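You operate a simulated robot arm through the tools that you are given. There is no shell and no other tool. Be economical: measure what you need, move in short steps, check, and stop when the job is done.

You run a simulated two-armed robot. Do the job below in one go: nothing can be reset, and whatever is moved stays where it is left.

JOB
Heat up the cold press and press HELLO onto the grey shirt.
Fine: move the tape holder off the press to the table before you switch on; set the chart's plain heat, run the tray in, press once, leave it in to cool and switch off. Set down upright: tape holder.

Only the result counts: the job must be done as asked and must still hold three seconds after the hand-in. Knocking over, shifting, dropping, spilling or breaking anything else fails it. Flat cloth is picked up by pressing the open fingertips on it (5 to 10 N) and closing them slowly along it; thin cloth reads only 2 to 8 mm in the jaws.

ROBOT AND FRAMES
Two 7-joint arms with two-finger parallel grippers on one trunk, on a base that drives. Base frame: it is fixed to the floor where the robot stands at the start and does not move with it; the origin is under the middle of the robot, x ahead of it, y to its left, z up. Readings come in mm, rad, newtons and seconds.
The left shoulder is at the start at [50, 161, 1140], the right one opposite. With the tool pointing down near the work surface each hand reaches from about 200 to 680 mm from the robot's upright axis, wherever it stands, measured 20 degrees to its own side. Places, roughly: plain row [-700, -1400, 1200]; press switch [-200, -1100, 1200]; tape holder [-250, -1250, 1250]; work surface [700, 700, 800]. Payload 3.43 kg a hand.
The TCP of each hand is the grasp point between the finger pads, 30 mm short of the fingertips. In the tool frame z runs along the fingers and y along their closing line. The gripper opens to 94 mm. The fingers are 28 mm wide and 10 mm thick; the gripper's body (50 by 96 mm) begins 55 mm behind the TCP.
Orientation is told as [roll, pitch, yaw] about the base's x, y, z axes, in that order, counted from this pose: with the fingers straight down and closing along the base's y, the tool's x points along the base's -x, its y along +y and its z along -z.

CONTROLS
- The arms move only by the tool servo_tool. It takes "left_rows", "right_rows" or both (then of equal length, played together; a hand with none holds still); each is a list of rows, each an object of numbers (a shift or turn left out is 0, a gripper value left out holds the last): "x", "y", "z": the shift along the tool's x, y, z in mm; "rx", "ry", "rz": the turn, a rotation vector about the tool's x, y, z in rad. In form: [{"x": .., "y": .., "z": .., "rx": .., "ry": .., "rz": ..}, ...]. A call has 1 to 20 rows; each row shifts and turns the commanded pose from where the row before left it, along the tool's axes as they then stand. "left_claw" and "right_claw" are, for a hand that has rows, the gripper command, from -1 (shut) to 1 (fully open), values between in proportion, set as the call begins (left out, the last holds). Each row takes 0.2 s and may step no farther than 50 mm and 0.15 rad from the row before; otherwise, or with a gripper value out of range, the whole call is refused. Where a pose cannot be reached the arm comes as near as it can. A force on the tool above 40 N (or 10 N above the force at the start of the call, whichever is more), or a blocked arm, ends the call early, and 0.2 s more pass. Each finger travels about 45 mm/s and halts on what it meets, pressing with about 22 N; the grip force reading is that of the motor and also rises with nothing between the fingers. The clock runs only during rows and for 0.2 s after the last one: add rows that do not move to give the fingers time. It gives the time, the measured TCP pose, the force on the tool (base axes), the opening and the grip force at its end, in the units of the frame above (readings bear some noise), with the torque about the TCP (base axes, N m) and any sound that the robot's microphone picked up, and new pictures: "views" is both (left out), scene, wrist or none (wrist: the cameras of the hands that moved).
- Cameras (640 x 400 px; columns grow to the right, rows downward): "scene" is now at [109, -67.1, 1296.9]; the picture's right is [-0.67, -0.74, 0.00], its down [-0.15, 0.13, -0.98] and it looks along [0.72, -0.66, -0.20] (base axes); focal length 214 px, centre (320, 200). "left" rides on the left gripper at [76, -14, -102] in its tool frame; the picture's right is [0.18, 0.98, 0.00], its down [-0.75, 0.14, -0.64] and it looks along [-0.63, 0.12, 0.77] (tool axes); focal length 243 px, centre (320, 200). "right" rides on the right gripper at [76, 14, -102] in its tool frame; the picture's right is [-0.18, 0.98, 0.00], its down [-0.75, -0.14, -0.64] and it looks along [-0.63, -0.12, 0.77] (tool axes); focal length 243 px, centre (320, 200).
- lift_body(by): slides the trunk up (or, below 0, down) by that many mm; the arms and the scene camera ride with it, the base frame stays. It gives what a move gives, with no picture.
- roll_base(legs): drives the robot by 1 to 6 legs, each [ahead, left, turn to the left] in mm, mm and rad, along the robot's own axes; the way and the turn of a leg run together, so that a leg with both is an arc; at most 1500 mm and 3.142 rad a leg. The arms and the cameras ride along, it lands a little off, and it stops where it bumps. It gives what a move gives, and a new picture of the scene camera.
- aim_head(pan, tilt): turns the head with the scene camera to pan (to the left, within 1.396 rad either way) and tilt (down, from -0.506 to 1.204), counted from straight ahead of the robot. It gives what a move gives, and a new picture of the scene camera.
- measure_at(camera, pixels): for up to 12 pixels [column, row] of the newest picture of that camera ("zoom" is the newest enlarged one), the place [x, y, z] in the base frame of the surface seen there, good to about 2 mm, but the place of the scene camera against the robot may be out by one fixed shift of up to 12 mm in any direction. No time passes.
- inspect(camera, box): a new picture of the part [left, top, right, bottom] of that camera's present view, enlarged. No time passes.
- sign_off(): hands the job in; it is judged then, once.

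Go step by step. Measure first, check grasps and placings, and put right what went wrong. The budget is 80 turns and 260 pictures, counting those below and the enlarged ones. Unless the task says otherwise, let go and move clear before handing in, and close with one line.

The tools are called after "Call:" as name(argument=value, ...) on one line, values as JSON. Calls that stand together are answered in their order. servo_tool: Moves the arms, as the interface text tells. Its arguments: {"type":"object","properties":{"left_rows":{"type":"array","items":{"type":"object","properties":{"x":{"type":"number"},"y":{"type":"number"},"z":{"type":"number"},"rx":{"type":"number"},"ry":{"type":"number"},"rz":{"type":"number"}}}},"left_claw":{"type":"number"},"right_rows":{"type":"array","items":{"type":"object","properties":{"x":{"type":"number"},"y":{"type":"number"},"z":{"type":"number"},"rx":{"type":"number"},"ry":{"type":"number"},"rz":{"type":"number"}}}},"right_claw":{"type":"number"},"views":{"type":"string","enum":["both","scene","wrist","none"]}},"required":[]} The other tools are called the same way: lift_body (by) slides the trunk up or down; roll_base (legs) drives the base; aim_head (pan, tilt) turns the head that bears the scene camera; measure_at (camera, pixels) gives the place of the surface under pixels of a picture; inspect (camera, box) takes an enlarged picture of a part of a camera's view; sign_off () hands the job in.

At the start:

```text
time_s: 0.0
left_tool_pos: [280.5, -38.4, 1366.2]
left_tcp_rot: [-0.001, 0.0, 0.0]
left_force: [-0.2, 0.5, -0.4]
left_ft_torque: [0.04, -0.02, 0.0]
left_finger_gap: 93.8
left_grasp_force: 0.1
right_tool_pos: [314.7, -472.6, 1001.4]
right_tcp_rot: [-0.001, 0.0, 0.0]
right_force: [-0.1, -0.1, 0.3]
right_ft_torque: [-0.02, -0.01, -0.03]
right_finger_gap: 94.0
right_grasp_force: 0.1
trunk travel left (down, up): [-168.0, 99.0]
robot x, y, heading: [0.3, 1.4, 0.001]
head pan, tilt: [-0.738, 0.199]
```

scene: 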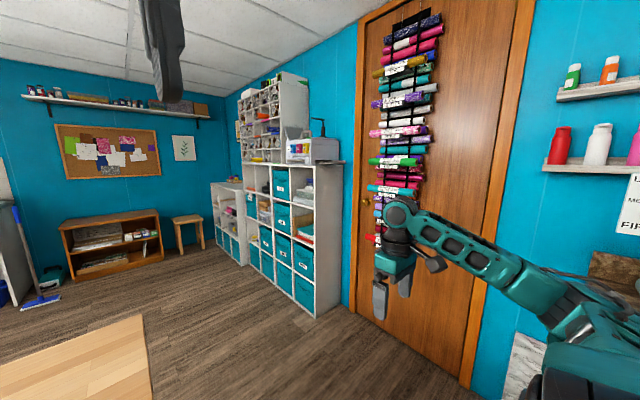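
right: 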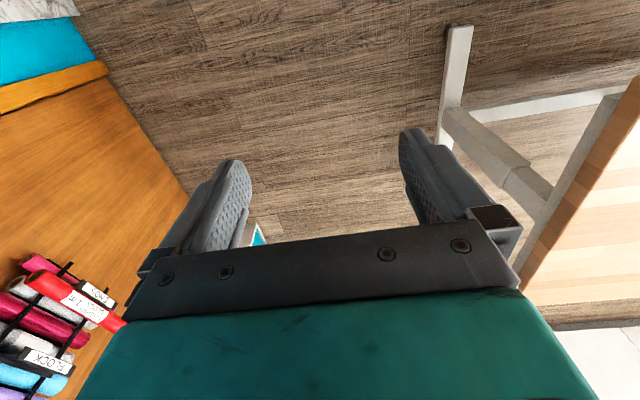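
left: 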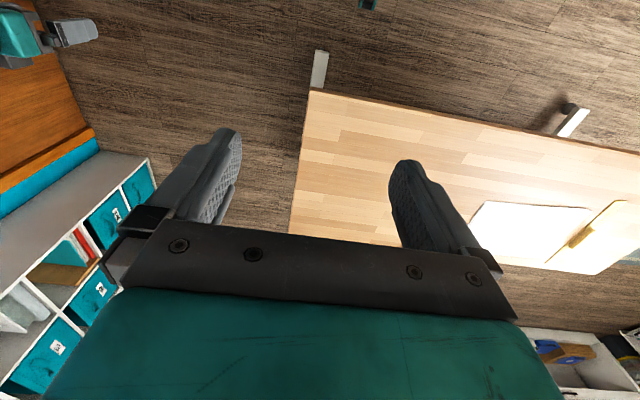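

The scene view shows a door, shelves and part of a table; the press and chart are to my right and rear. I'll turn the head fully right to look.

Call:
aim_head(pan=-1.396, tilt=0.3)

Call:
aim_head(pan=0.6, tilt=0.4)

```text
time_s: 1.0
left_tool_pos: [281.5, -38.3, 1365.4]
left_tcp_rot: [-0.002, 0.001, 0.002]
left_force: [-0.1, 0.3, -0.1]
left_ft_torque: [0.02, -0.02, 0.0]
left_finger_gap: 94.0
left_grasp_force: 0.0
right_tool_pos: [314.4, -472.3, 1000.4]
right_tcp_rot: [0.001, 0.0, 0.0]
right_force: [-0.3, -1.1, 0.1]
right_ft_torque: [0.03, -0.03, -0.02]
right_finger_gap: 93.9
right_grasp_force: 0.1
trunk travel left (down, up): [-168.0, 99.0]
robot x, y, heading: [-1.6, -1.8, -0.002]
head pan, tilt: [-1.396, 0.3]
```

scene: 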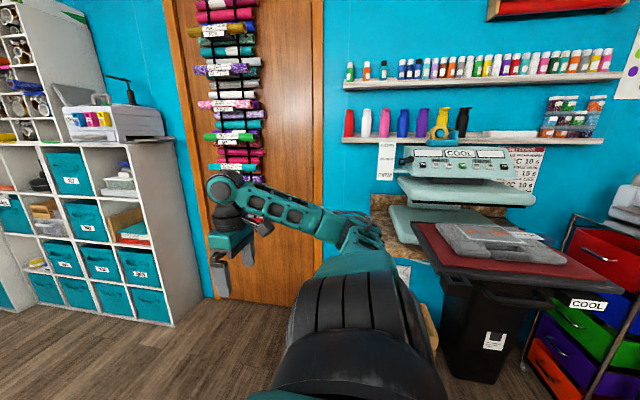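

```text
time_s: 3.0
left_tool_pos: [285.0, -34.7, 1364.3]
left_tcp_rot: [-0.001, 0.002, 0.011]
left_force: [47.7, 30.7, -7.3]
left_ft_torque: [-3.41, 4.86, -1.46]
left_finger_gap: 94.4
left_grasp_force: 0.0
right_tool_pos: [314.1, -471.7, 999.5]
right_tcp_rot: [-0.001, 0.0, 0.0]
right_force: [0.4, 0.5, -0.4]
right_ft_torque: [-0.01, 0.01, 0.02]
right_finger_gap: 93.8
right_grasp_force: 0.0
trunk travel left (down, up): [-168.0, 99.0]
robot x, y, heading: [2.1, -1.1, 0.002]
head pan, tilt: [0.6, 0.4]
```

scene: 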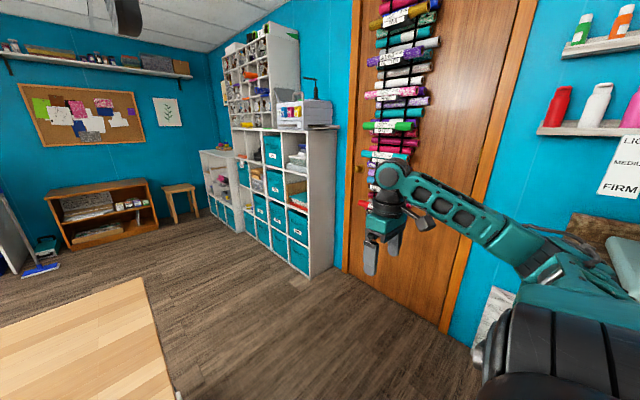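

The head bumped the left hand (47 N). I'll turn it back to the right and look at the press closely.

Call:
aim_head(pan=-1.396, tilt=0.3)

Call:
inspect(camera="scene", box=[360, 100, 640, 275])

Call:
measure_at(camera="scene", pixels=[[462, 155], [440, 170], [466, 196], [410, 222], [438, 290], [500, 240], [520, 170], [540, 285], [420, 235], [615, 285]])

Call:
measure_at(camera="left", pixels=[[312, 92], [295, 220], [400, 110]])

```text
time_s: 4.9
left_tool_pos: [281.2, -38.8, 1365.3]
left_tcp_rot: [0.001, -0.001, 0.001]
left_force: [-0.7, -0.2, 0.0]
left_ft_torque: [-0.01, 0.02, 0.01]
left_finger_gap: 94.0
left_grasp_force: 0.1
right_tool_pos: [314.8, -471.4, 999.6]
right_tcp_rot: [-0.001, -0.001, 0.0]
right_force: [-0.7, 0.7, 0.5]
right_ft_torque: [0.0, -0.02, 0.01]
right_finger_gap: 94.1
right_grasp_force: 0.0
trunk travel left (down, up): [-168.0, 99.0]
robot x, y, heading: [3.2, -0.3, 0.004]
head pan, tilt: [-1.396, 0.3]
```

scene: 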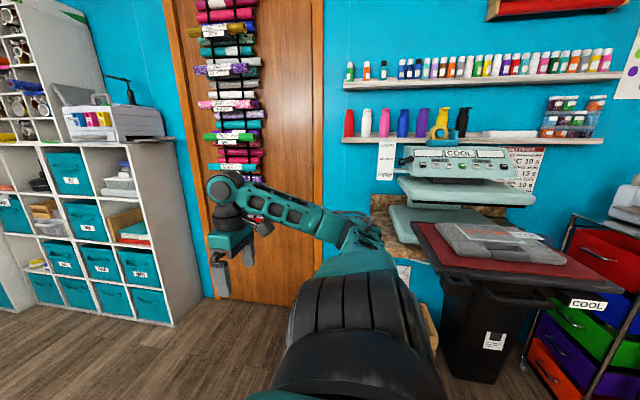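

```text
2.29 times, centred on (500, 188) of scene
```

zoom: 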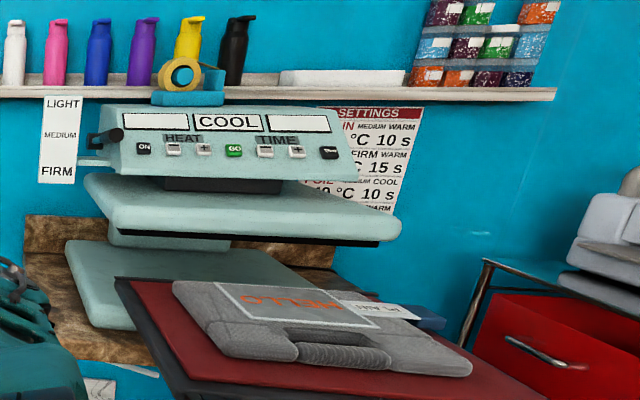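

```text
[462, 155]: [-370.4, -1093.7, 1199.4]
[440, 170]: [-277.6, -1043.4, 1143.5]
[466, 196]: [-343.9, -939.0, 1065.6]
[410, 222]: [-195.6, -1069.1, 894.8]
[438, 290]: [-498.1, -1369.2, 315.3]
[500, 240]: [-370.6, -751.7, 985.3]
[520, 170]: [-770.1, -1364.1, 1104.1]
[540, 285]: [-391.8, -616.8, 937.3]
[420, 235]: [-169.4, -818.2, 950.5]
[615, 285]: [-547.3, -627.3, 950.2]
```

```text
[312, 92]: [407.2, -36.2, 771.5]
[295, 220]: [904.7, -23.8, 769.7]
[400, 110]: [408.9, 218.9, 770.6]
```

The press is on the right wall: buttons ON, HEAT −/+, GO, TIME −/+, another dark button, a display "COOL", a tape holder on top, and a tray with shirt pulled out. I'll turn the robot right to face it.

Call:
aim_head(pan=-0.738, tilt=0.4)

Call:
roll_base(legs=[[0, 0, -0.8]])

```text
time_s: 5.9
left_tool_pos: [283.8, -37.3, 1365.8]
left_tcp_rot: [-0.002, 0.0, 0.001]
left_force: [12.0, 15.1, -5.9]
left_ft_torque: [-1.59, 0.75, -1.12]
left_finger_gap: 93.9
left_grasp_force: 0.1
right_tool_pos: [315.6, -471.9, 999.6]
right_tcp_rot: [0.001, 0.0, 0.001]
right_force: [-0.1, 1.4, -0.3]
right_ft_torque: [-0.02, -0.02, 0.01]
right_finger_gap: 93.9
right_grasp_force: 0.1
trunk travel left (down, up): [-168.0, 99.0]
robot x, y, heading: [0.0, -1.6, -0.004]
head pan, tilt: [-0.738, 0.4]
```

scene: 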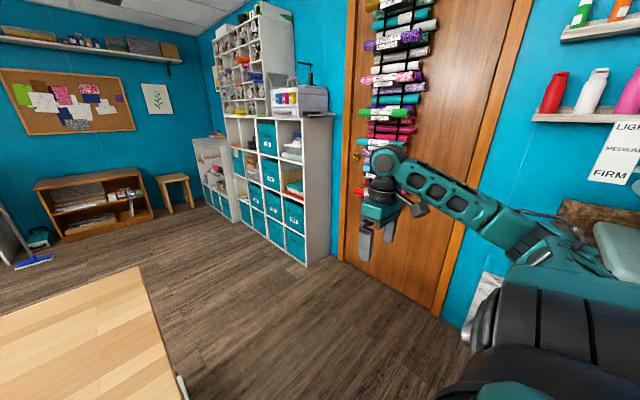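

```text
time_s: 8.5
left_tool_pos: [166.3, -230.4, 1365.4]
left_tcp_rot: [-0.001, 0.0, -0.811]
left_force: [25.5, -5.3, 3.7]
left_ft_torque: [0.8, 3.14, -0.67]
left_finger_gap: 94.1
left_grasp_force: 0.0
right_tool_pos: [-127.0, -553.1, 999.2]
right_tcp_rot: [0.0, 0.001, -0.811]
right_force: [-0.4, 0.4, -0.5]
right_ft_torque: [0.03, 0.01, 0.0]
right_finger_gap: 94.0
right_grasp_force: 0.0
trunk travel left (down, up): [-168.0, 99.0]
robot x, y, heading: [2.8, 0.3, -0.811]
head pan, tilt: [-0.738, 0.4]
```

scene: 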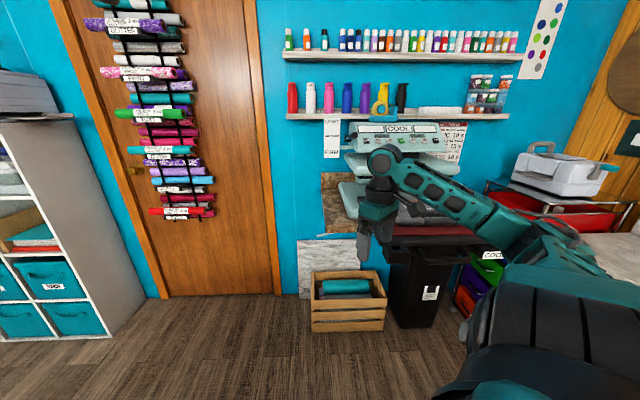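

The left hand still touches the head; I'll move it out to the left, then finish turning.

Call:
servo_tool(left_rows=[{"y": 45}, {"y": 45}, {"y": 45}, {"y": 45}, {"y": 45}, {"y": 40}], views="none")

Call:
roll_base(legs=[[0, 0, -0.76]])

Call:
aim_head(pan=-0.3, tilt=0.35)

```text
time_s: 9.9
left_tool_pos: [358.0, -67.9, 1340.4]
left_tcp_rot: [-0.004, -0.002, -0.811]
left_force: [0.1, 0.1, -0.2]
left_ft_torque: [0.0, -0.04, 0.0]
left_finger_gap: 94.0
left_grasp_force: 0.1
left hand out of reach, approached as far as the arm can: row 5, 6
right_tool_pos: [-125.4, -551.8, 1001.1]
right_tcp_rot: [0.0, 0.001, -0.813]
right_force: [0.4, -0.9, 0.0]
right_ft_torque: [-0.03, -0.04, 0.0]
right_finger_gap: 94.0
right_grasp_force: 0.0
trunk travel left (down, up): [-168.0, 99.0]
robot x, y, heading: [-1.3, 2.1, -0.817]
head pan, tilt: [-0.738, 0.4]
```

```text
time_s: 12.3
left_tool_pos: [210.6, -296.1, 1341.7]
left_tcp_rot: [-0.001, -0.002, -1.571]
left_force: [-0.5, -0.3, -0.6]
left_ft_torque: [0.02, -0.01, -0.02]
left_finger_gap: 93.9
left_grasp_force: 0.2
right_tool_pos: [-473.1, -314.3, 999.2]
right_tcp_rot: [-0.001, 0.0, -1.572]
right_force: [0.3, -0.8, 0.5]
right_ft_torque: [0.01, 0.0, 0.0]
right_finger_gap: 94.3
right_grasp_force: 0.1
trunk travel left (down, up): [-168.0, 99.0]
robot x, y, heading: [-0.4, 3.8, -1.572]
head pan, tilt: [-0.738, 0.4]
```

scene: 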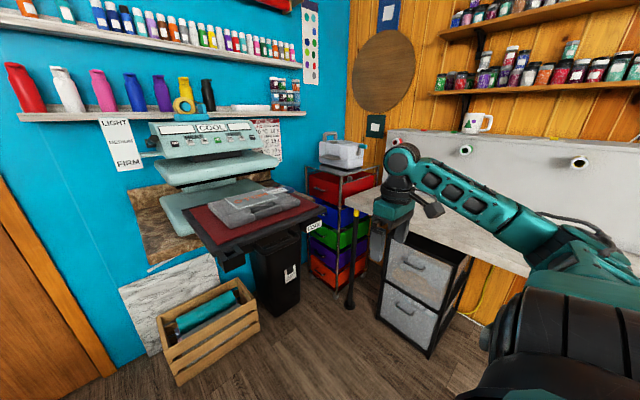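

```text
time_s: 13.2
left_tool_pos: [212.7, -295.9, 1339.8]
left_tcp_rot: [-0.002, -0.002, -1.572]
left_force: [0.1, -1.1, 0.9]
left_ft_torque: [0.01, 0.01, -0.02]
left_finger_gap: 93.9
left_grasp_force: 0.0
right_tool_pos: [-473.1, -313.2, 1000.0]
right_tcp_rot: [0.001, -0.002, -1.57]
right_force: [-0.3, 0.1, -0.3]
right_ft_torque: [-0.01, -0.03, 0.0]
right_finger_gap: 93.8
right_grasp_force: 0.1
trunk travel left (down, up): [-168.0, 99.0]
robot x, y, heading: [1.2, 0.4, -1.572]
head pan, tilt: [-0.3, 0.351]
```

scene: 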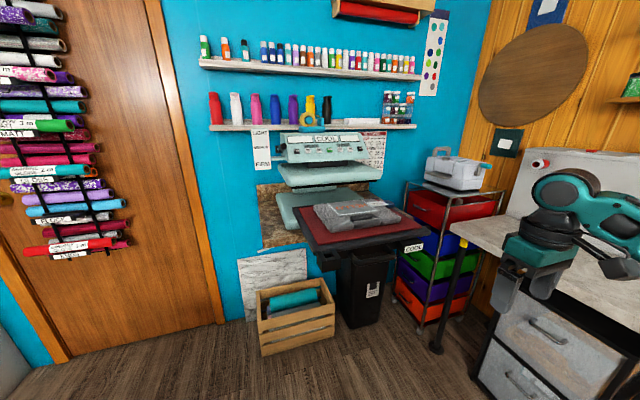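

Now facing the press. I'll enlarge the press and the chart, and measure.

Call:
inspect(camera="scene", box=[240, 80, 440, 205])

Call:
inspect(camera="scene", box=[270, 120, 400, 200])

Call:
inspect(camera="scene", box=[290, 180, 440, 274])

Call:
measure_at(camera="scene", pixels=[[295, 219], [424, 229], [335, 258], [265, 292], [332, 310], [360, 320], [490, 235], [310, 115], [330, 190], [300, 200], [620, 270], [325, 262]])

```text
3.20 times, centred on (340, 142) of scene
```

zoom: 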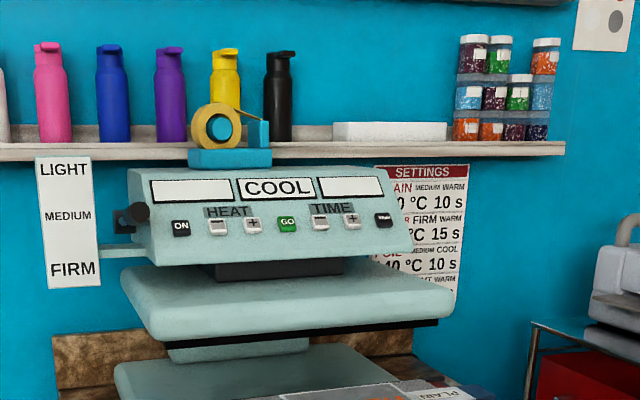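

```text
4.92 times, centred on (335, 160) of scene
```

zoom: 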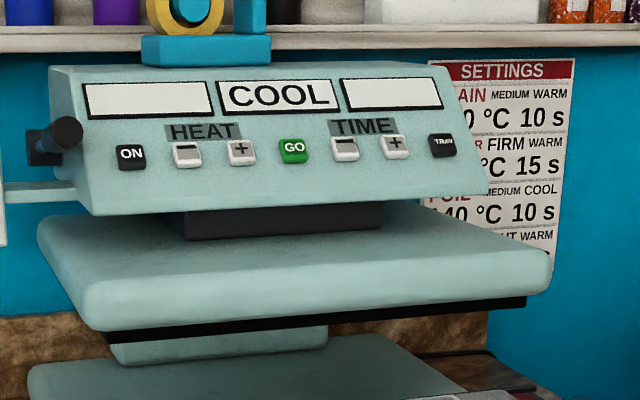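

```text
4.26 times, centred on (365, 227) of scene
```

zoom: 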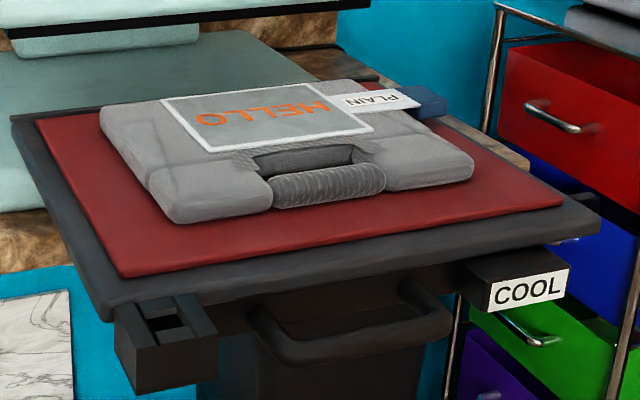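

```text
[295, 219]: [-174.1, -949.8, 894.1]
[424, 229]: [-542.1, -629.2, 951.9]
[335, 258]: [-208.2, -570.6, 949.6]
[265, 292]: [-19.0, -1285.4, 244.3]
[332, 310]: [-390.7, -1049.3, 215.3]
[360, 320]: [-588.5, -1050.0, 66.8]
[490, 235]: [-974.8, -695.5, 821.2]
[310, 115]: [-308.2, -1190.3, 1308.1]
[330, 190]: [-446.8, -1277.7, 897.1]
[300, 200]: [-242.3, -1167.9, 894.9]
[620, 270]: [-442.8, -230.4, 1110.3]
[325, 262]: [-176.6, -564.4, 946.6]
```

The chart's plain heat is partly hidden behind the press; tray front edge is at y≈-565. I'll measure floor obstacles to plan where to stand.

Call:
measure_at(camera="scene", pixels=[[262, 345], [334, 330], [258, 290], [318, 278], [345, 325], [378, 328], [366, 258], [410, 245], [438, 350], [310, 140], [303, 128], [317, 122]])

Call:
measure_at(camera="zoom", pixels=[[10, 110], [90, 300], [600, 205], [140, 350], [170, 325], [290, 350], [420, 320], [530, 290], [200, 200], [440, 180], [420, 105]])

Call:
inspect(camera="scene", box=[270, 90, 350, 140])

Call:
measure_at(camera="scene", pixels=[[299, 151], [323, 150], [356, 150], [336, 137], [281, 152], [316, 152], [343, 150], [334, 150], [309, 151], [281, 145]])

```text
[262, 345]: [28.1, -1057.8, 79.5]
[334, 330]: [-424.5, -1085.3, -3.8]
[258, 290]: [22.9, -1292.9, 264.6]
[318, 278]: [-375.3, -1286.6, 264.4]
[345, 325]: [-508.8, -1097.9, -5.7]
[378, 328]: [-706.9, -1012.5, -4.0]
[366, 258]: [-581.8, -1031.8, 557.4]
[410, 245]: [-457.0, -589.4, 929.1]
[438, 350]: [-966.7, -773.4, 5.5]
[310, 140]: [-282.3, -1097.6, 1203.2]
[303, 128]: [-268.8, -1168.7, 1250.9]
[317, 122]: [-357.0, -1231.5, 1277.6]
```

```text
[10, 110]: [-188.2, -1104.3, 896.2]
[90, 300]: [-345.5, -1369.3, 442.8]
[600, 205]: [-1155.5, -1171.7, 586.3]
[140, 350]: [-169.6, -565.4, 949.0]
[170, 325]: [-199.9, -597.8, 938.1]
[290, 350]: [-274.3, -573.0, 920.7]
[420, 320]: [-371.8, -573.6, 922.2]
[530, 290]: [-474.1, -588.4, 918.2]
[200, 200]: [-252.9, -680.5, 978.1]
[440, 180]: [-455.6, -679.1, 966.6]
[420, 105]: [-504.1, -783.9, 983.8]
```

```text
8.00 times, centred on (310, 115) of scene
```

zoom: 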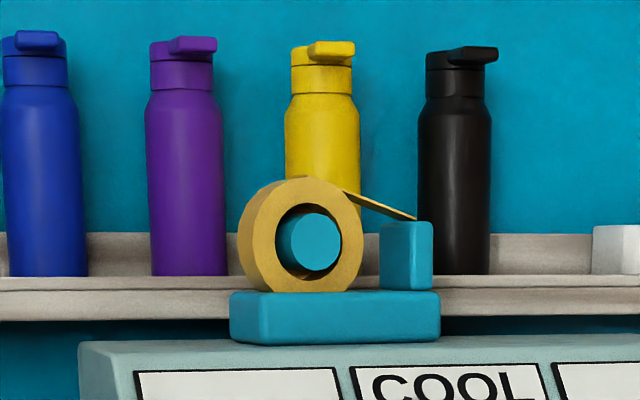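

```text
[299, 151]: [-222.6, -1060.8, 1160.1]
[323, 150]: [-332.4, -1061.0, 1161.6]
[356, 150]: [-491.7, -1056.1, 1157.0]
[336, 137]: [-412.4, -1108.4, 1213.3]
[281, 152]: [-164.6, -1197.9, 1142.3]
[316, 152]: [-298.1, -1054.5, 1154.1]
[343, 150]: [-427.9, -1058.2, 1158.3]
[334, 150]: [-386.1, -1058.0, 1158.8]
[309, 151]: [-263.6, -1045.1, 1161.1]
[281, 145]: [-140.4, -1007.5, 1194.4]
```

Plan: stand at the left of the tray, between it and the crate (crate front at y≈-1050), to reach the tape holder at about (-310,-1180,1240). First raise the right arm clear, then drive.

Call:
servo_tool(right_rows=[{"z": -45}, {"z": -45}, {"z": -45}, {"z": -45}, {"z": -45}, {"z": -45}, {"z": -45}, {"z": -45}], views="none")

Call:
roll_base(legs=[[200, 0, 0], [300, 220, 0], [200, 0, 0]])

```text
time_s: 14.9
left_tool_pos: [211.9, -295.4, 1340.5]
left_tcp_rot: [-0.002, -0.002, -1.573]
left_force: [-0.1, 0.1, -0.6]
left_ft_torque: [0.01, -0.02, 0.01]
left_finger_gap: 94.2
left_grasp_force: 0.1
right_tool_pos: [-474.5, -313.1, 1073.5]
right_tcp_rot: [-0.001, -0.001, -1.574]
right_force: [-0.4, -0.7, -1.0]
right_ft_torque: [0.01, -0.02, -0.02]
right_finger_gap: 93.9
right_grasp_force: 0.1
right hand out of reach, approached as far as the arm can: row 2, 3, 4, 5, 6, 7, 8
trunk travel left (down, up): [-168.0, 99.0]
robot x, y, heading: [-0.2, 6.3, -1.569]
head pan, tilt: [-0.3, 0.351]
```

```text
time_s: 19.4
left_tool_pos: [429.4, -911.7, 1340.3]
left_tcp_rot: [-0.004, -0.001, -1.574]
left_force: [0.4, 0.1, 0.6]
left_ft_torque: [-0.01, -0.01, -0.04]
left_finger_gap: 94.0
left_grasp_force: 0.1
right_tool_pos: [-259.0, -918.0, 1072.4]
right_tcp_rot: [-0.002, 0.039, -1.571]
right_force: [0.5, 3.7, 1.2]
right_ft_torque: [-0.08, 0.03, 0.13]
right_finger_gap: 94.2
right_grasp_force: 0.0
trunk travel left (down, up): [-168.0, 99.0]
robot x, y, heading: [219.6, -614.0, -1.575]
head pan, tilt: [-0.3, 0.351]
stopped in leg 3: the force on the tool passed its limit (the readings are from after the stop); the commanded pose is now the measured one
```

scene: 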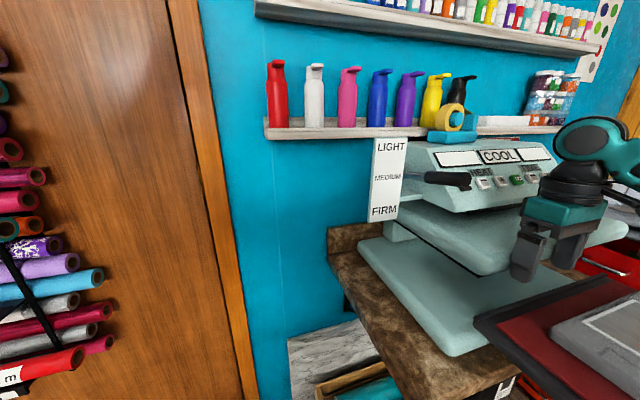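

The right hand touched the upper platen (it hadn't risen). I'll back off, bring the right hand inward and up.

Call:
roll_base(legs=[[-120, 0, 0]])

Call:
servo_tool(right_rows=[{"y": 45}, {"y": 45}, {"y": 45}, {"y": 45, "z": -20}, {"z": -45}, {"z": -45}, {"z": -45}, {"z": -45}, {"z": -45}], views="scene")

```text
time_s: 20.6
left_tool_pos: [428.1, -792.9, 1340.8]
left_tcp_rot: [-0.004, -0.003, -1.572]
left_force: [0.0, 1.0, 0.1]
left_ft_torque: [-0.01, 0.02, -0.02]
left_finger_gap: 93.9
left_grasp_force: 0.1
right_tool_pos: [-258.8, -799.2, 1073.5]
right_tcp_rot: [-0.001, 0.036, -1.573]
right_force: [0.6, 0.1, -0.1]
right_ft_torque: [-0.02, -0.01, -0.01]
right_finger_gap: 94.4
right_grasp_force: 0.1
trunk travel left (down, up): [-168.0, 99.0]
robot x, y, heading: [217.3, -500.8, -1.574]
head pan, tilt: [-0.3, 0.351]
```

scene: 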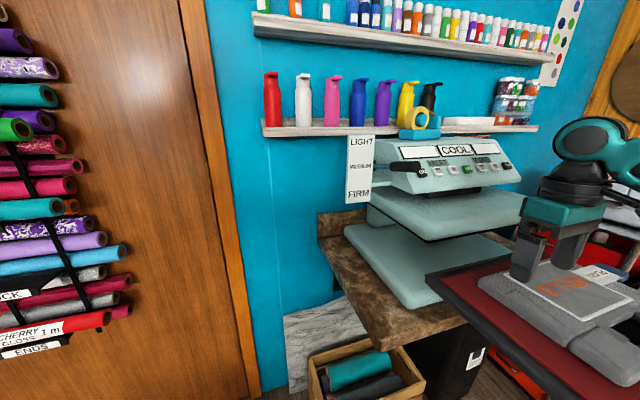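

```text
time_s: 22.6
left_tool_pos: [427.8, -793.7, 1340.5]
left_tcp_rot: [-0.004, 0.0, -1.575]
left_force: [-0.4, -0.3, -0.7]
left_ft_torque: [0.02, 0.04, 0.0]
left_finger_gap: 94.2
left_grasp_force: 0.0
right_tool_pos: [-77.8, -809.0, 1317.7]
right_tcp_rot: [-0.002, 0.037, -1.57]
right_force: [0.2, 0.2, -0.4]
right_ft_torque: [0.01, 0.01, 0.02]
right_finger_gap: 93.8
right_grasp_force: 0.2
trunk travel left (down, up): [-168.0, 99.0]
robot x, y, heading: [219.4, -495.5, -1.576]
head pan, tilt: [-0.3, 0.351]
```

scene: 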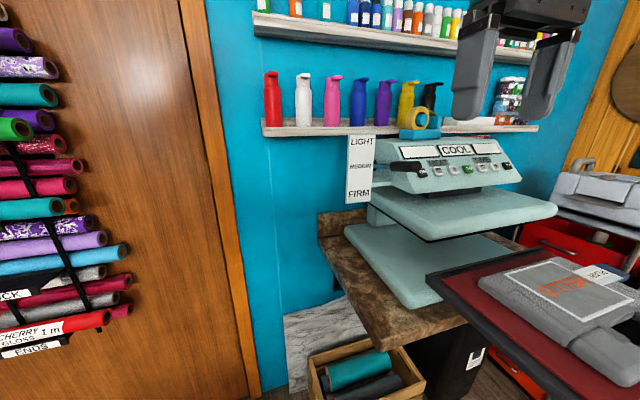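

Clear now. Drive forward about 190 and turn right toward the press.

Call:
roll_base(legs=[[190, 0, 0], [0, 0, -0.4]])

Call:
aim_head(pan=-0.1, tilt=0.3)

```text
time_s: 25.4
left_tool_pos: [291.2, -1044.2, 1340.3]
left_tcp_rot: [-0.002, 0.001, -1.983]
left_force: [0.6, -0.7, 0.7]
left_ft_torque: [0.0, 0.02, 0.01]
left_finger_gap: 93.9
left_grasp_force: 0.0
right_tool_pos: [-179.5, -857.2, 1318.2]
right_tcp_rot: [-0.001, 0.035, -1.984]
right_force: [0.6, 0.6, -0.6]
right_ft_torque: [-0.01, -0.02, 0.05]
right_finger_gap: 94.0
right_grasp_force: 0.2
trunk travel left (down, up): [-168.0, 99.0]
robot x, y, heading: [218.5, -685.8, -1.991]
head pan, tilt: [-0.3, 0.351]
```

scene: 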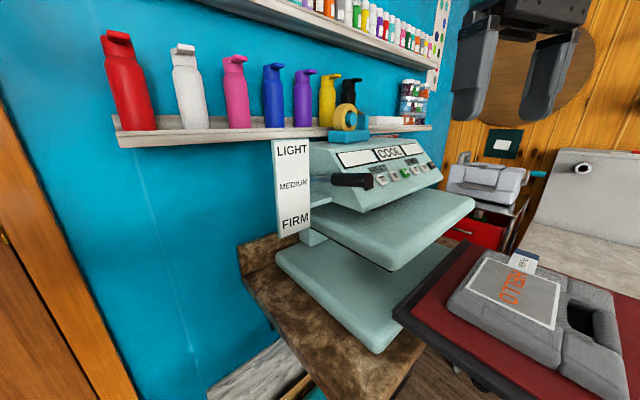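

```text
time_s: 26.1
left_tool_pos: [291.5, -1044.4, 1340.8]
left_tcp_rot: [-0.005, 0.0, -1.986]
left_force: [-0.1, -0.3, 0.2]
left_ft_torque: [-0.02, 0.01, -0.04]
left_finger_gap: 93.8
left_grasp_force: 0.1
right_tool_pos: [-178.4, -857.6, 1316.5]
right_tcp_rot: [-0.002, 0.036, -1.983]
right_force: [-0.3, 0.3, -0.3]
right_ft_torque: [-0.02, 0.02, 0.01]
right_finger_gap: 94.1
right_grasp_force: 0.1
trunk travel left (down, up): [-168.0, 99.0]
robot x, y, heading: [216.2, -684.4, -1.982]
head pan, tilt: [-0.099, 0.3]
```

scene: 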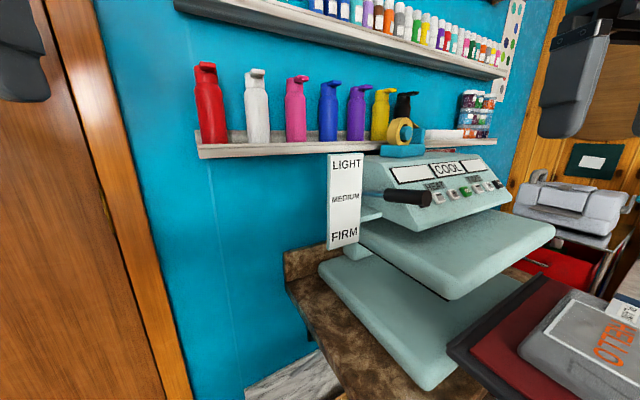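

Good vantage. Enlarge the holder, lever and buttons, and measure the holder.

Call:
inspect(camera="scene", box=[350, 95, 510, 215])

Call:
inspect(camera="scene", box=[365, 85, 445, 165])

Call:
measure_at(camera="zoom", pixels=[[150, 300], [300, 350], [420, 320], [250, 300], [380, 250], [400, 180], [170, 260], [330, 160], [150, 370], [300, 390], [470, 330], [230, 340]])

```text
3.33 times, centred on (430, 155) of scene
```

zoom: 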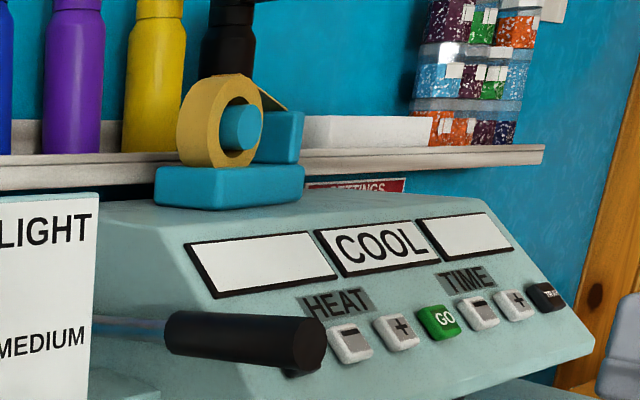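

```text
5.00 times, centred on (405, 125) of scene
```

zoom: 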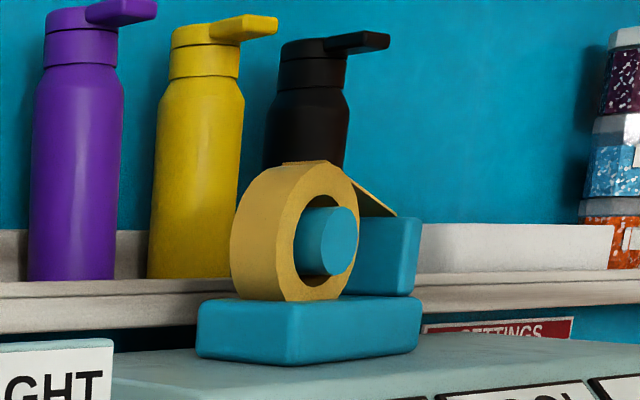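

```text
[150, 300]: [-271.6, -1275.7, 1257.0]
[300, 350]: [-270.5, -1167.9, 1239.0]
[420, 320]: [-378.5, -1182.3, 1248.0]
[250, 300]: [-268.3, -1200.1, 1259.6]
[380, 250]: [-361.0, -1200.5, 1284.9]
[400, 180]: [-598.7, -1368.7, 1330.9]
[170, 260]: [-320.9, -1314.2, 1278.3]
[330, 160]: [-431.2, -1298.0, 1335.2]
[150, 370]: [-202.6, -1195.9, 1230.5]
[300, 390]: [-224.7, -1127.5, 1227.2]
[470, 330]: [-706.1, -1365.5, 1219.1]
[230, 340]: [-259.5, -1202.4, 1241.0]
```

Call:
measure_at(camera="zoom", pixels=[[204, 335], [288, 345], [412, 330], [412, 345], [283, 270], [240, 250], [252, 210], [330, 240], [405, 250], [372, 275], [310, 175], [20, 305]])

Call:
measure_at(camera="scene", pixels=[[425, 198], [400, 196], [438, 198], [448, 195], [466, 192], [477, 190], [488, 187], [497, 184], [460, 285], [430, 380], [455, 340], [370, 198]])

```text
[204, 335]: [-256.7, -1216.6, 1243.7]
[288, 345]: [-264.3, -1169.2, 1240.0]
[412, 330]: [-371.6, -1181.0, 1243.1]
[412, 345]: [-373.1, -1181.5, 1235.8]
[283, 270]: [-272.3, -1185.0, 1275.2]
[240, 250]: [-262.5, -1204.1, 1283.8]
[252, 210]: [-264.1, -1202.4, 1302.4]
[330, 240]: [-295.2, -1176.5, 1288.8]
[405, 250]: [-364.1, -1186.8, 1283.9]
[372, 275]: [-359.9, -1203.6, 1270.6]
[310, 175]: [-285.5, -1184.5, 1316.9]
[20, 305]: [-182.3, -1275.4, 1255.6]
```

```text
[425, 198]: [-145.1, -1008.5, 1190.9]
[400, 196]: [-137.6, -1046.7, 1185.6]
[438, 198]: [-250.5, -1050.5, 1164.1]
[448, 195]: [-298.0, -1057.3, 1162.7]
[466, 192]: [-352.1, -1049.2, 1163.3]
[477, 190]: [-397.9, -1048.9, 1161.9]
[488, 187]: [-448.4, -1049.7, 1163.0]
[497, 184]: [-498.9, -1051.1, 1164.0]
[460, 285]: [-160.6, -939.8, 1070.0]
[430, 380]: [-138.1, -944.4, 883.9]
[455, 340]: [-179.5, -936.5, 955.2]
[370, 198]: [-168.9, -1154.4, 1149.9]
```

Holder base spans about (-260,-1170) to (-372,-1225), z 1227–1260, slightly rotated (~0.11 rad). I'll edge nearer, raise the trunk, then look with the right wrist camera for accurate readings.

Call:
lift_body(by=95)

Call:
roll_base(legs=[[55, -40, 0]])

```text
time_s: 27.4
left_tool_pos: [290.1, -1046.7, 1434.8]
left_tcp_rot: [-0.003, 0.001, -1.985]
left_force: [-1.2, -0.2, 0.1]
left_ft_torque: [-0.01, 0.01, -0.02]
left_finger_gap: 94.1
left_grasp_force: 0.1
right_tool_pos: [-178.3, -857.8, 1412.7]
right_tcp_rot: [-0.002, 0.036, -1.984]
right_force: [0.3, -0.8, -0.8]
right_ft_torque: [0.02, 0.0, 0.04]
right_finger_gap: 94.1
right_grasp_force: 0.0
trunk travel left (down, up): [-263.0, 4.0]
robot x, y, heading: [218.4, -686.0, -1.984]
head pan, tilt: [-0.099, 0.3]
```

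```text
time_s: 28.4
left_tool_pos: [234.7, -1079.0, 1435.3]
left_tcp_rot: [-0.001, 0.0, -1.985]
left_force: [-0.7, 0.2, -0.2]
left_ft_torque: [0.01, -0.05, 0.01]
left_finger_gap: 93.9
left_grasp_force: 0.0
right_tool_pos: [-237.3, -891.4, 1413.5]
right_tcp_rot: [0.0, 0.038, -1.982]
right_force: [-1.8, 0.1, 0.0]
right_ft_torque: [0.04, -0.04, 0.02]
right_finger_gap: 93.9
right_grasp_force: 0.2
trunk travel left (down, up): [-263.0, 4.0]
robot x, y, heading: [158.0, -725.4, -1.988]
head pan, tilt: [-0.099, 0.3]
```

scene: 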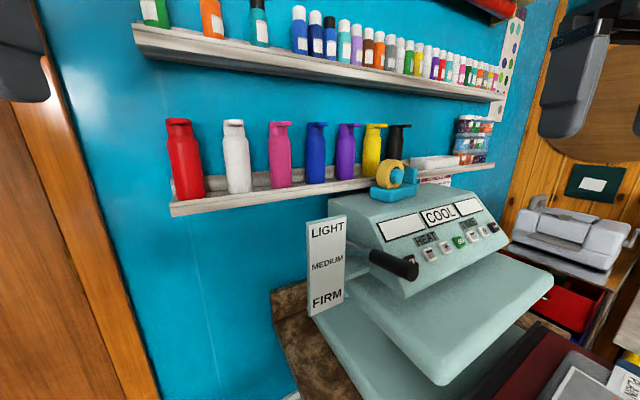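

Right hand at (-237,-891,1413). I'll rotate it by +1.05 about its z so the fingers close along the holder's depth, and look with the wrist camera.

Call:
servo_tool(right_rows=[{"rz": 0.15}, {"rz": 0.15}, {"rz": 0.15}, {"rz": 0.15}, {"rz": 0.15}, {"rz": 0.15}, {"rz": 0.15}], views="wrist")

Call:
measure_at(camera="scene", pixels=[[300, 65], [450, 95], [300, 190], [455, 170]])

```text
time_s: 30.0
left_tool_pos: [233.0, -1076.9, 1435.1]
left_tcp_rot: [-0.003, 0.001, -1.984]
left_force: [0.2, -0.1, 0.0]
left_ft_torque: [0.02, -0.01, 0.01]
left_finger_gap: 94.0
left_grasp_force: 0.0
right_tool_pos: [-236.0, -890.8, 1413.4]
right_tcp_rot: [-0.034, 0.014, -3.034]
right_force: [0.0, 0.5, 0.8]
right_ft_torque: [-0.02, 0.03, 0.03]
right_finger_gap: 93.9
right_grasp_force: 0.1
trunk travel left (down, up): [-263.0, 4.0]
robot x, y, heading: [157.0, -721.2, -1.988]
head pan, tilt: [-0.099, 0.3]
```

right: 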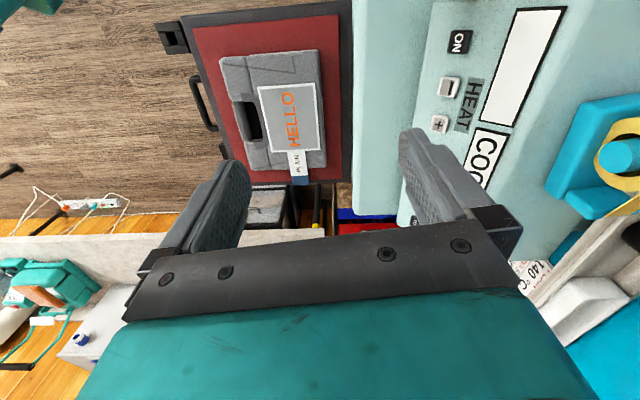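

```text
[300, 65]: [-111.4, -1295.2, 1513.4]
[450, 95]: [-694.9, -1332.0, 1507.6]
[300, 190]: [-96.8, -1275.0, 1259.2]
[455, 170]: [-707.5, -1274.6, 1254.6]
```

Call:
measure_at(camera="right", pixels=[[585, 100], [550, 190], [590, 110], [556, 175], [600, 210], [635, 110], [617, 165], [608, 130], [640, 125], [460, 42], [440, 124], [520, 60]])

Call:
inspect(camera="right", box=[480, 80, 640, 300])

```text
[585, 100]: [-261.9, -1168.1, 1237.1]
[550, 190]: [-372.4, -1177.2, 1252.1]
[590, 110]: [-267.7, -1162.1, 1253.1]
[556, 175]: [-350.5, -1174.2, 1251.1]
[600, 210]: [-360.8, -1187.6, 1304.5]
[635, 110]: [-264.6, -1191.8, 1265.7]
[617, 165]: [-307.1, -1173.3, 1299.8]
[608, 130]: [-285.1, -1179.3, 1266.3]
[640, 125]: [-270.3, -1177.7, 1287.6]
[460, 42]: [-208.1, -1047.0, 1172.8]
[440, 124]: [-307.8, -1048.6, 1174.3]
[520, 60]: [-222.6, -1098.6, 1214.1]
```

```text
1.82 times, centred on (560, 190) of right
```

zoom: 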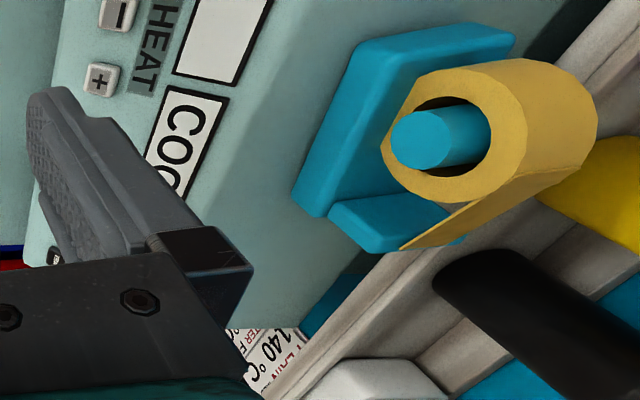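

The wrist readings put the base top at z≈1265 and the hub front at (-307,-1173,1300). I'll move the hand to above the holder.

Call:
servo_tool(right_rows=[{"x": -16, "y": 42, "rx": 0.034, "ry": 0.014}, {"x": -16, "y": 42}, {"x": -16, "y": 42}, {"x": -16, "y": 42}, {"x": -16, "y": 42}, {"x": -16, "y": 42}, {"x": -16, "y": 43}, {}])

```text
time_s: 31.8
left_tool_pos: [235.0, -1077.8, 1436.0]
left_tcp_rot: [-0.005, -0.001, -1.985]
left_force: [0.5, -0.3, 0.4]
left_ft_torque: [0.02, 0.0, 0.01]
left_finger_gap: 94.0
left_grasp_force: 0.0
right_tool_pos: [-309.5, -1080.9, 1296.3]
right_tcp_rot: [-0.066, 0.03, -3.032]
right_force: [0.5, 0.8, 0.2]
right_ft_torque: [0.01, 0.0, 0.03]
right_finger_gap: 94.2
right_grasp_force: 0.1
right hand out of reach, approached as far as the arm can: row 2, 3, 4, 5, 6, 7
trunk travel left (down, up): [-263.0, 4.0]
robot x, y, heading: [160.0, -724.8, -1.984]
head pan, tilt: [-0.099, 0.3]
```

scene: 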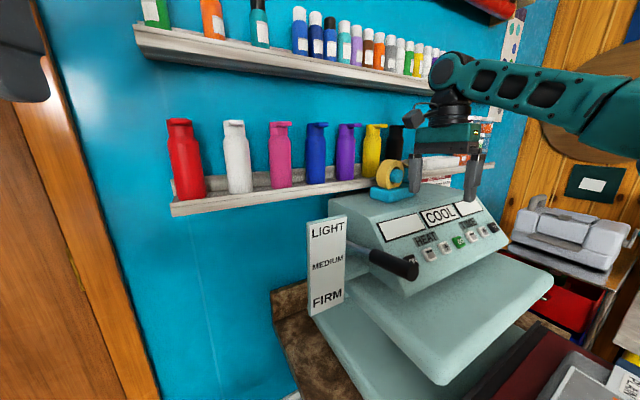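
right: 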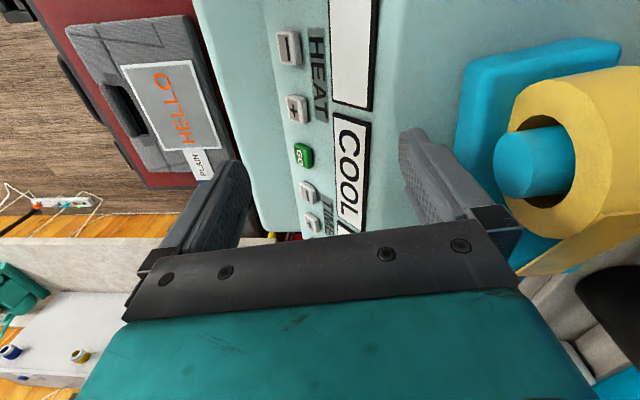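

The right arm cannot reach the holder from here with fingers down. I'll retract it and use the left arm instead, with the robot turned to face -x so its left shoulder is nearer the holder.

Call:
servo_tool(right_rows=[{"y": -45, "z": -10}, {"y": -45, "z": -10}, {"y": -45}, {"y": -45}, {"y": -45}, {"y": -45}, {"y": -40}], views="none")

```text
time_s: 33.4
left_tool_pos: [234.3, -1077.5, 1437.0]
left_tcp_rot: [-0.004, -0.002, -1.982]
left_force: [0.0, -0.1, -0.7]
left_ft_torque: [-0.02, 0.02, -0.01]
left_finger_gap: 94.1
left_grasp_force: 0.1
right_tool_pos: [-341.9, -775.5, 1340.0]
right_tcp_rot: [-0.068, 0.032, -3.029]
right_force: [-1.3, 0.3, -0.6]
right_ft_torque: [0.01, 0.01, 0.01]
right_finger_gap: 93.9
right_grasp_force: 0.1
trunk travel left (down, up): [-263.0, 4.0]
robot x, y, heading: [158.5, -721.6, -1.988]
head pan, tilt: [-0.099, 0.3]
```

Call:
roll_base(legs=[[0, 0, -0.55], [0, 0, -0.5]])

Call:
aim_head(pan=0.7, tilt=0.3)

```text
time_s: 36.7
left_tool_pos: [-108.0, -969.4, 1435.3]
left_tcp_rot: [-0.003, 0.001, -3.011]
left_force: [0.1, -0.4, 0.3]
left_ft_torque: [0.03, 0.01, -0.02]
left_finger_gap: 94.2
left_grasp_force: 0.0
right_tool_pos: [-146.4, -319.4, 1339.5]
right_tcp_rot: [-0.069, 0.028, 2.222]
right_force: [-0.1, -0.8, -0.6]
right_ft_torque: [0.0, -0.01, 0.01]
right_finger_gap: 94.1
right_grasp_force: 0.1
trunk travel left (down, up): [-263.0, 4.0]
robot x, y, heading: [161.7, -723.5, -3.01]
head pan, tilt: [-0.099, 0.3]
```

scene: 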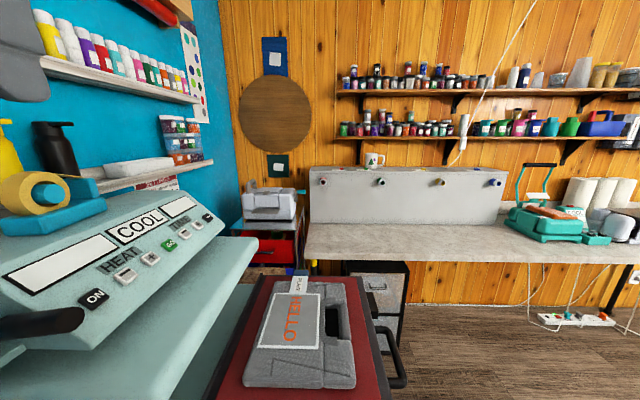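

```text
time_s: 37.8
left_tool_pos: [-107.5, -969.0, 1435.0]
left_tcp_rot: [-0.003, 0.001, -3.013]
left_force: [0.8, 0.2, -0.3]
left_ft_torque: [0.0, 0.02, 0.0]
left_finger_gap: 93.9
left_grasp_force: 0.2
right_tool_pos: [-145.7, -320.8, 1339.3]
right_tcp_rot: [-0.069, 0.03, 2.221]
right_force: [0.2, -0.4, -0.6]
right_ft_torque: [-0.02, 0.03, -0.03]
right_finger_gap: 94.0
right_grasp_force: 0.1
trunk travel left (down, up): [-263.0, 4.0]
robot x, y, heading: [156.8, -723.4, -3.016]
head pan, tilt: [0.7, 0.3]
```

scene: 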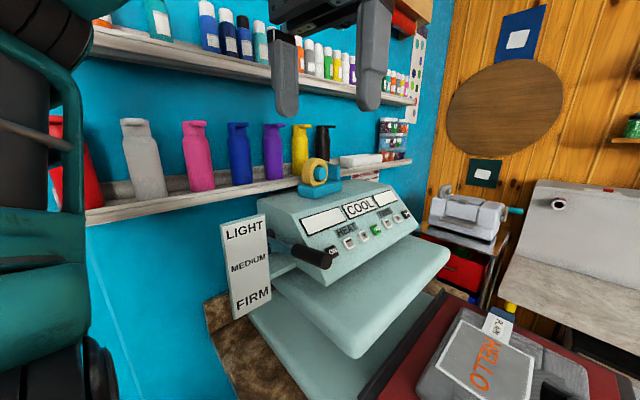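

Left hand is at (-107,-969,1435), already facing right. I'll tilt it 0.5 rad and move to a pre-grasp above the holder.

Call:
servo_tool(left_rows=[{"ry": -0.125}, {"ry": -0.125}, {"ry": -0.125}, {"ry": -0.125}, {"x": -22, "y": 40, "z": 26}, {"x": -22, "y": 40, "z": 26}, {"x": -22, "y": 40, "z": 26}, {"x": -22, "y": 40, "z": 26}, {"x": -21, "y": 41, "z": 27}, {}])

```text
refused: row 5 steps farther than a row can; nothing moved
```

Call:
servo_tool(left_rows=[{"ry": -0.125}, {"ry": -0.125}, {"ry": -0.125}, {"ry": -0.125}, {"x": -18, "y": 33, "z": 22}, {"x": -18, "y": 33, "z": 22}, {"x": -18, "y": 33, "z": 22}, {"x": -18, "y": 34, "z": 22}, {"x": -18, "y": 34, "z": 22}, {"x": -18, "y": 34, "z": 21}, {}])

```text
time_s: 40.2
left_tool_pos: [-239.2, -1187.4, 1373.0]
left_tcp_rot: [-0.002, -0.501, -3.011]
left_force: [0.2, -0.4, -0.1]
left_ft_torque: [-0.02, 0.0, -0.01]
left_finger_gap: 94.0
left_grasp_force: 0.1
right_tool_pos: [-145.4, -320.3, 1340.3]
right_tcp_rot: [-0.066, 0.031, 2.221]
right_force: [0.6, 0.0, 0.4]
right_ft_torque: [0.03, 0.02, 0.02]
right_finger_gap: 94.0
right_grasp_force: 0.1
trunk travel left (down, up): [-263.0, 4.0]
robot x, y, heading: [161.3, -719.9, -3.012]
head pan, tilt: [0.7, 0.3]
```

scene: 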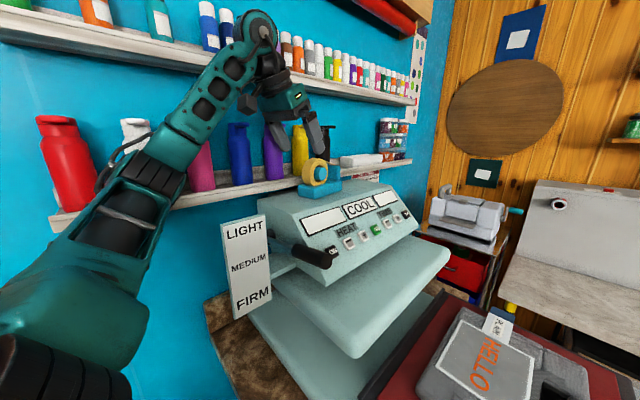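
left: 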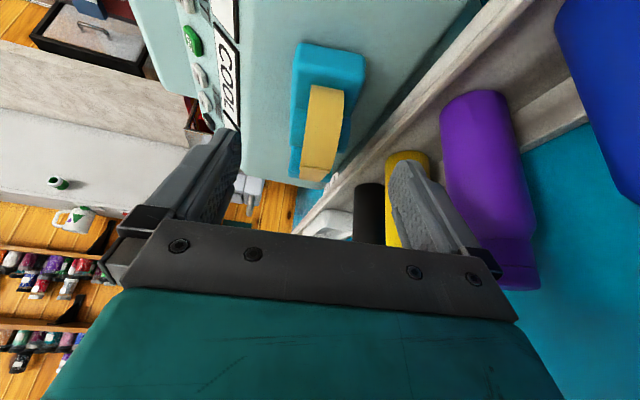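

Pre-grasp reached; the holder shows at (325,110) between the fingers' directions. Measuring it in the left wrist view.

Call:
measure_at(camera="left", pixels=[[303, 60], [357, 65], [296, 130], [352, 90], [292, 170], [328, 100], [320, 160], [310, 120], [343, 110], [330, 70], [320, 50], [390, 60]])

Call:
inspect(camera="left", box=[240, 20, 440, 220])

```text
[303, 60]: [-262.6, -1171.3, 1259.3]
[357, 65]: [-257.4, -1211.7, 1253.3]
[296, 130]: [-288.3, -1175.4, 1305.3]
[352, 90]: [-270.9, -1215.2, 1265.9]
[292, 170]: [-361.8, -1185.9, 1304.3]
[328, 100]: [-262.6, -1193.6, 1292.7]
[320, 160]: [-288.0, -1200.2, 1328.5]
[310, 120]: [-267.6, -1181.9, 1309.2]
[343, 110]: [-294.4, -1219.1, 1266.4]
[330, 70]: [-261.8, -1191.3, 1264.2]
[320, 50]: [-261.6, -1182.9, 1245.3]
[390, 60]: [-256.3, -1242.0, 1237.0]
```

```text
2.00 times, centred on (340, 120) of left
```

zoom: 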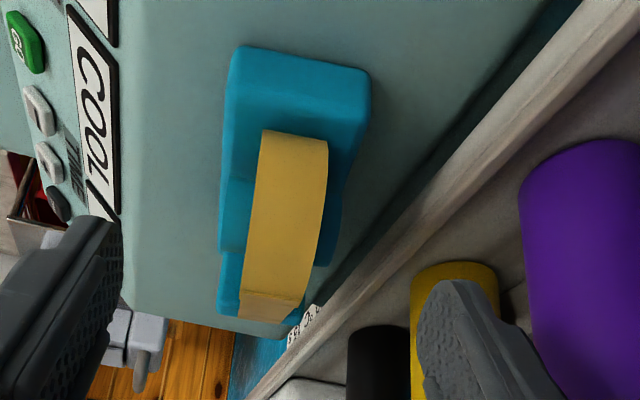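

Base: x from -260, y -1168…-1217, top z 1265 on the press at 1237; roll top 1329. Descend 110 mm along the tool to straddle it.

Call:
servo_tool(left_rows=[{"z": 30, "y": 2}, {"z": 30}, {"z": 30}, {"z": 20}, {}])

```text
time_s: 41.4
left_tool_pos: [-290.2, -1188.2, 1283.0]
left_tcp_rot: [0.011, -0.504, -3.018]
left_force: [-0.7, 1.2, 0.7]
left_ft_torque: [0.05, 0.01, -0.02]
left_finger_gap: 94.1
left_grasp_force: 0.2
right_tool_pos: [-143.9, -310.8, 1336.1]
right_tcp_rot: [-0.059, 0.036, 2.225]
right_force: [-0.2, -0.7, -0.3]
right_ft_torque: [-0.01, -0.02, -0.02]
right_finger_gap: 93.8
right_grasp_force: 0.0
trunk travel left (down, up): [-263.0, 4.0]
robot x, y, heading: [159.9, -724.8, -3.013]
head pan, tilt: [0.7, 0.3]
```

scene: 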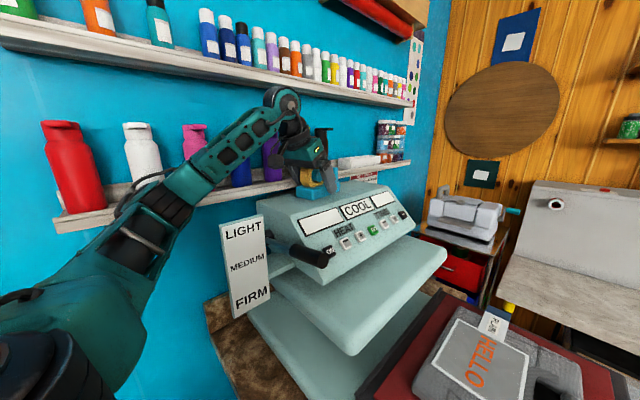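
left: 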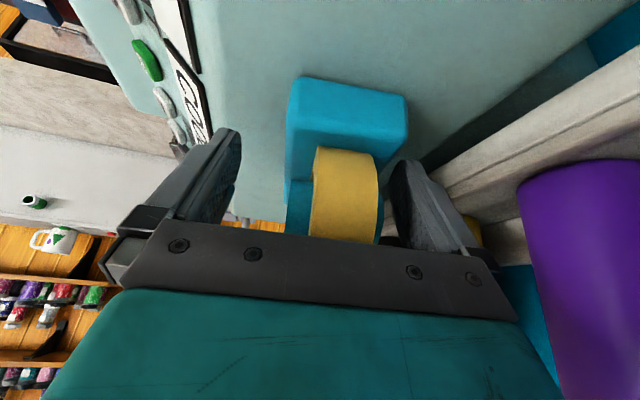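

The TCP is ~8 mm off in y and the right hand shifted too, as though the left arm is leaning on something. Looking closely before closing.

Call:
inspect(camera="scene", box=[160, 60, 400, 230])

Call:
inspect(camera="scene", box=[0, 90, 200, 290])

```text
2.35 times, centred on (280, 145) of scene
```

zoom: 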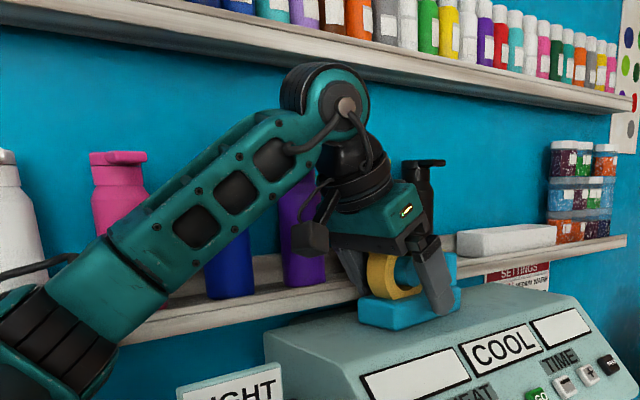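

```text
2.00 times, centred on (100, 190) of scene
```

zoom: 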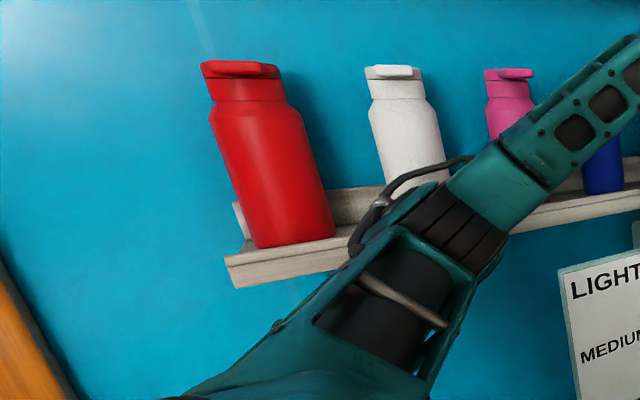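

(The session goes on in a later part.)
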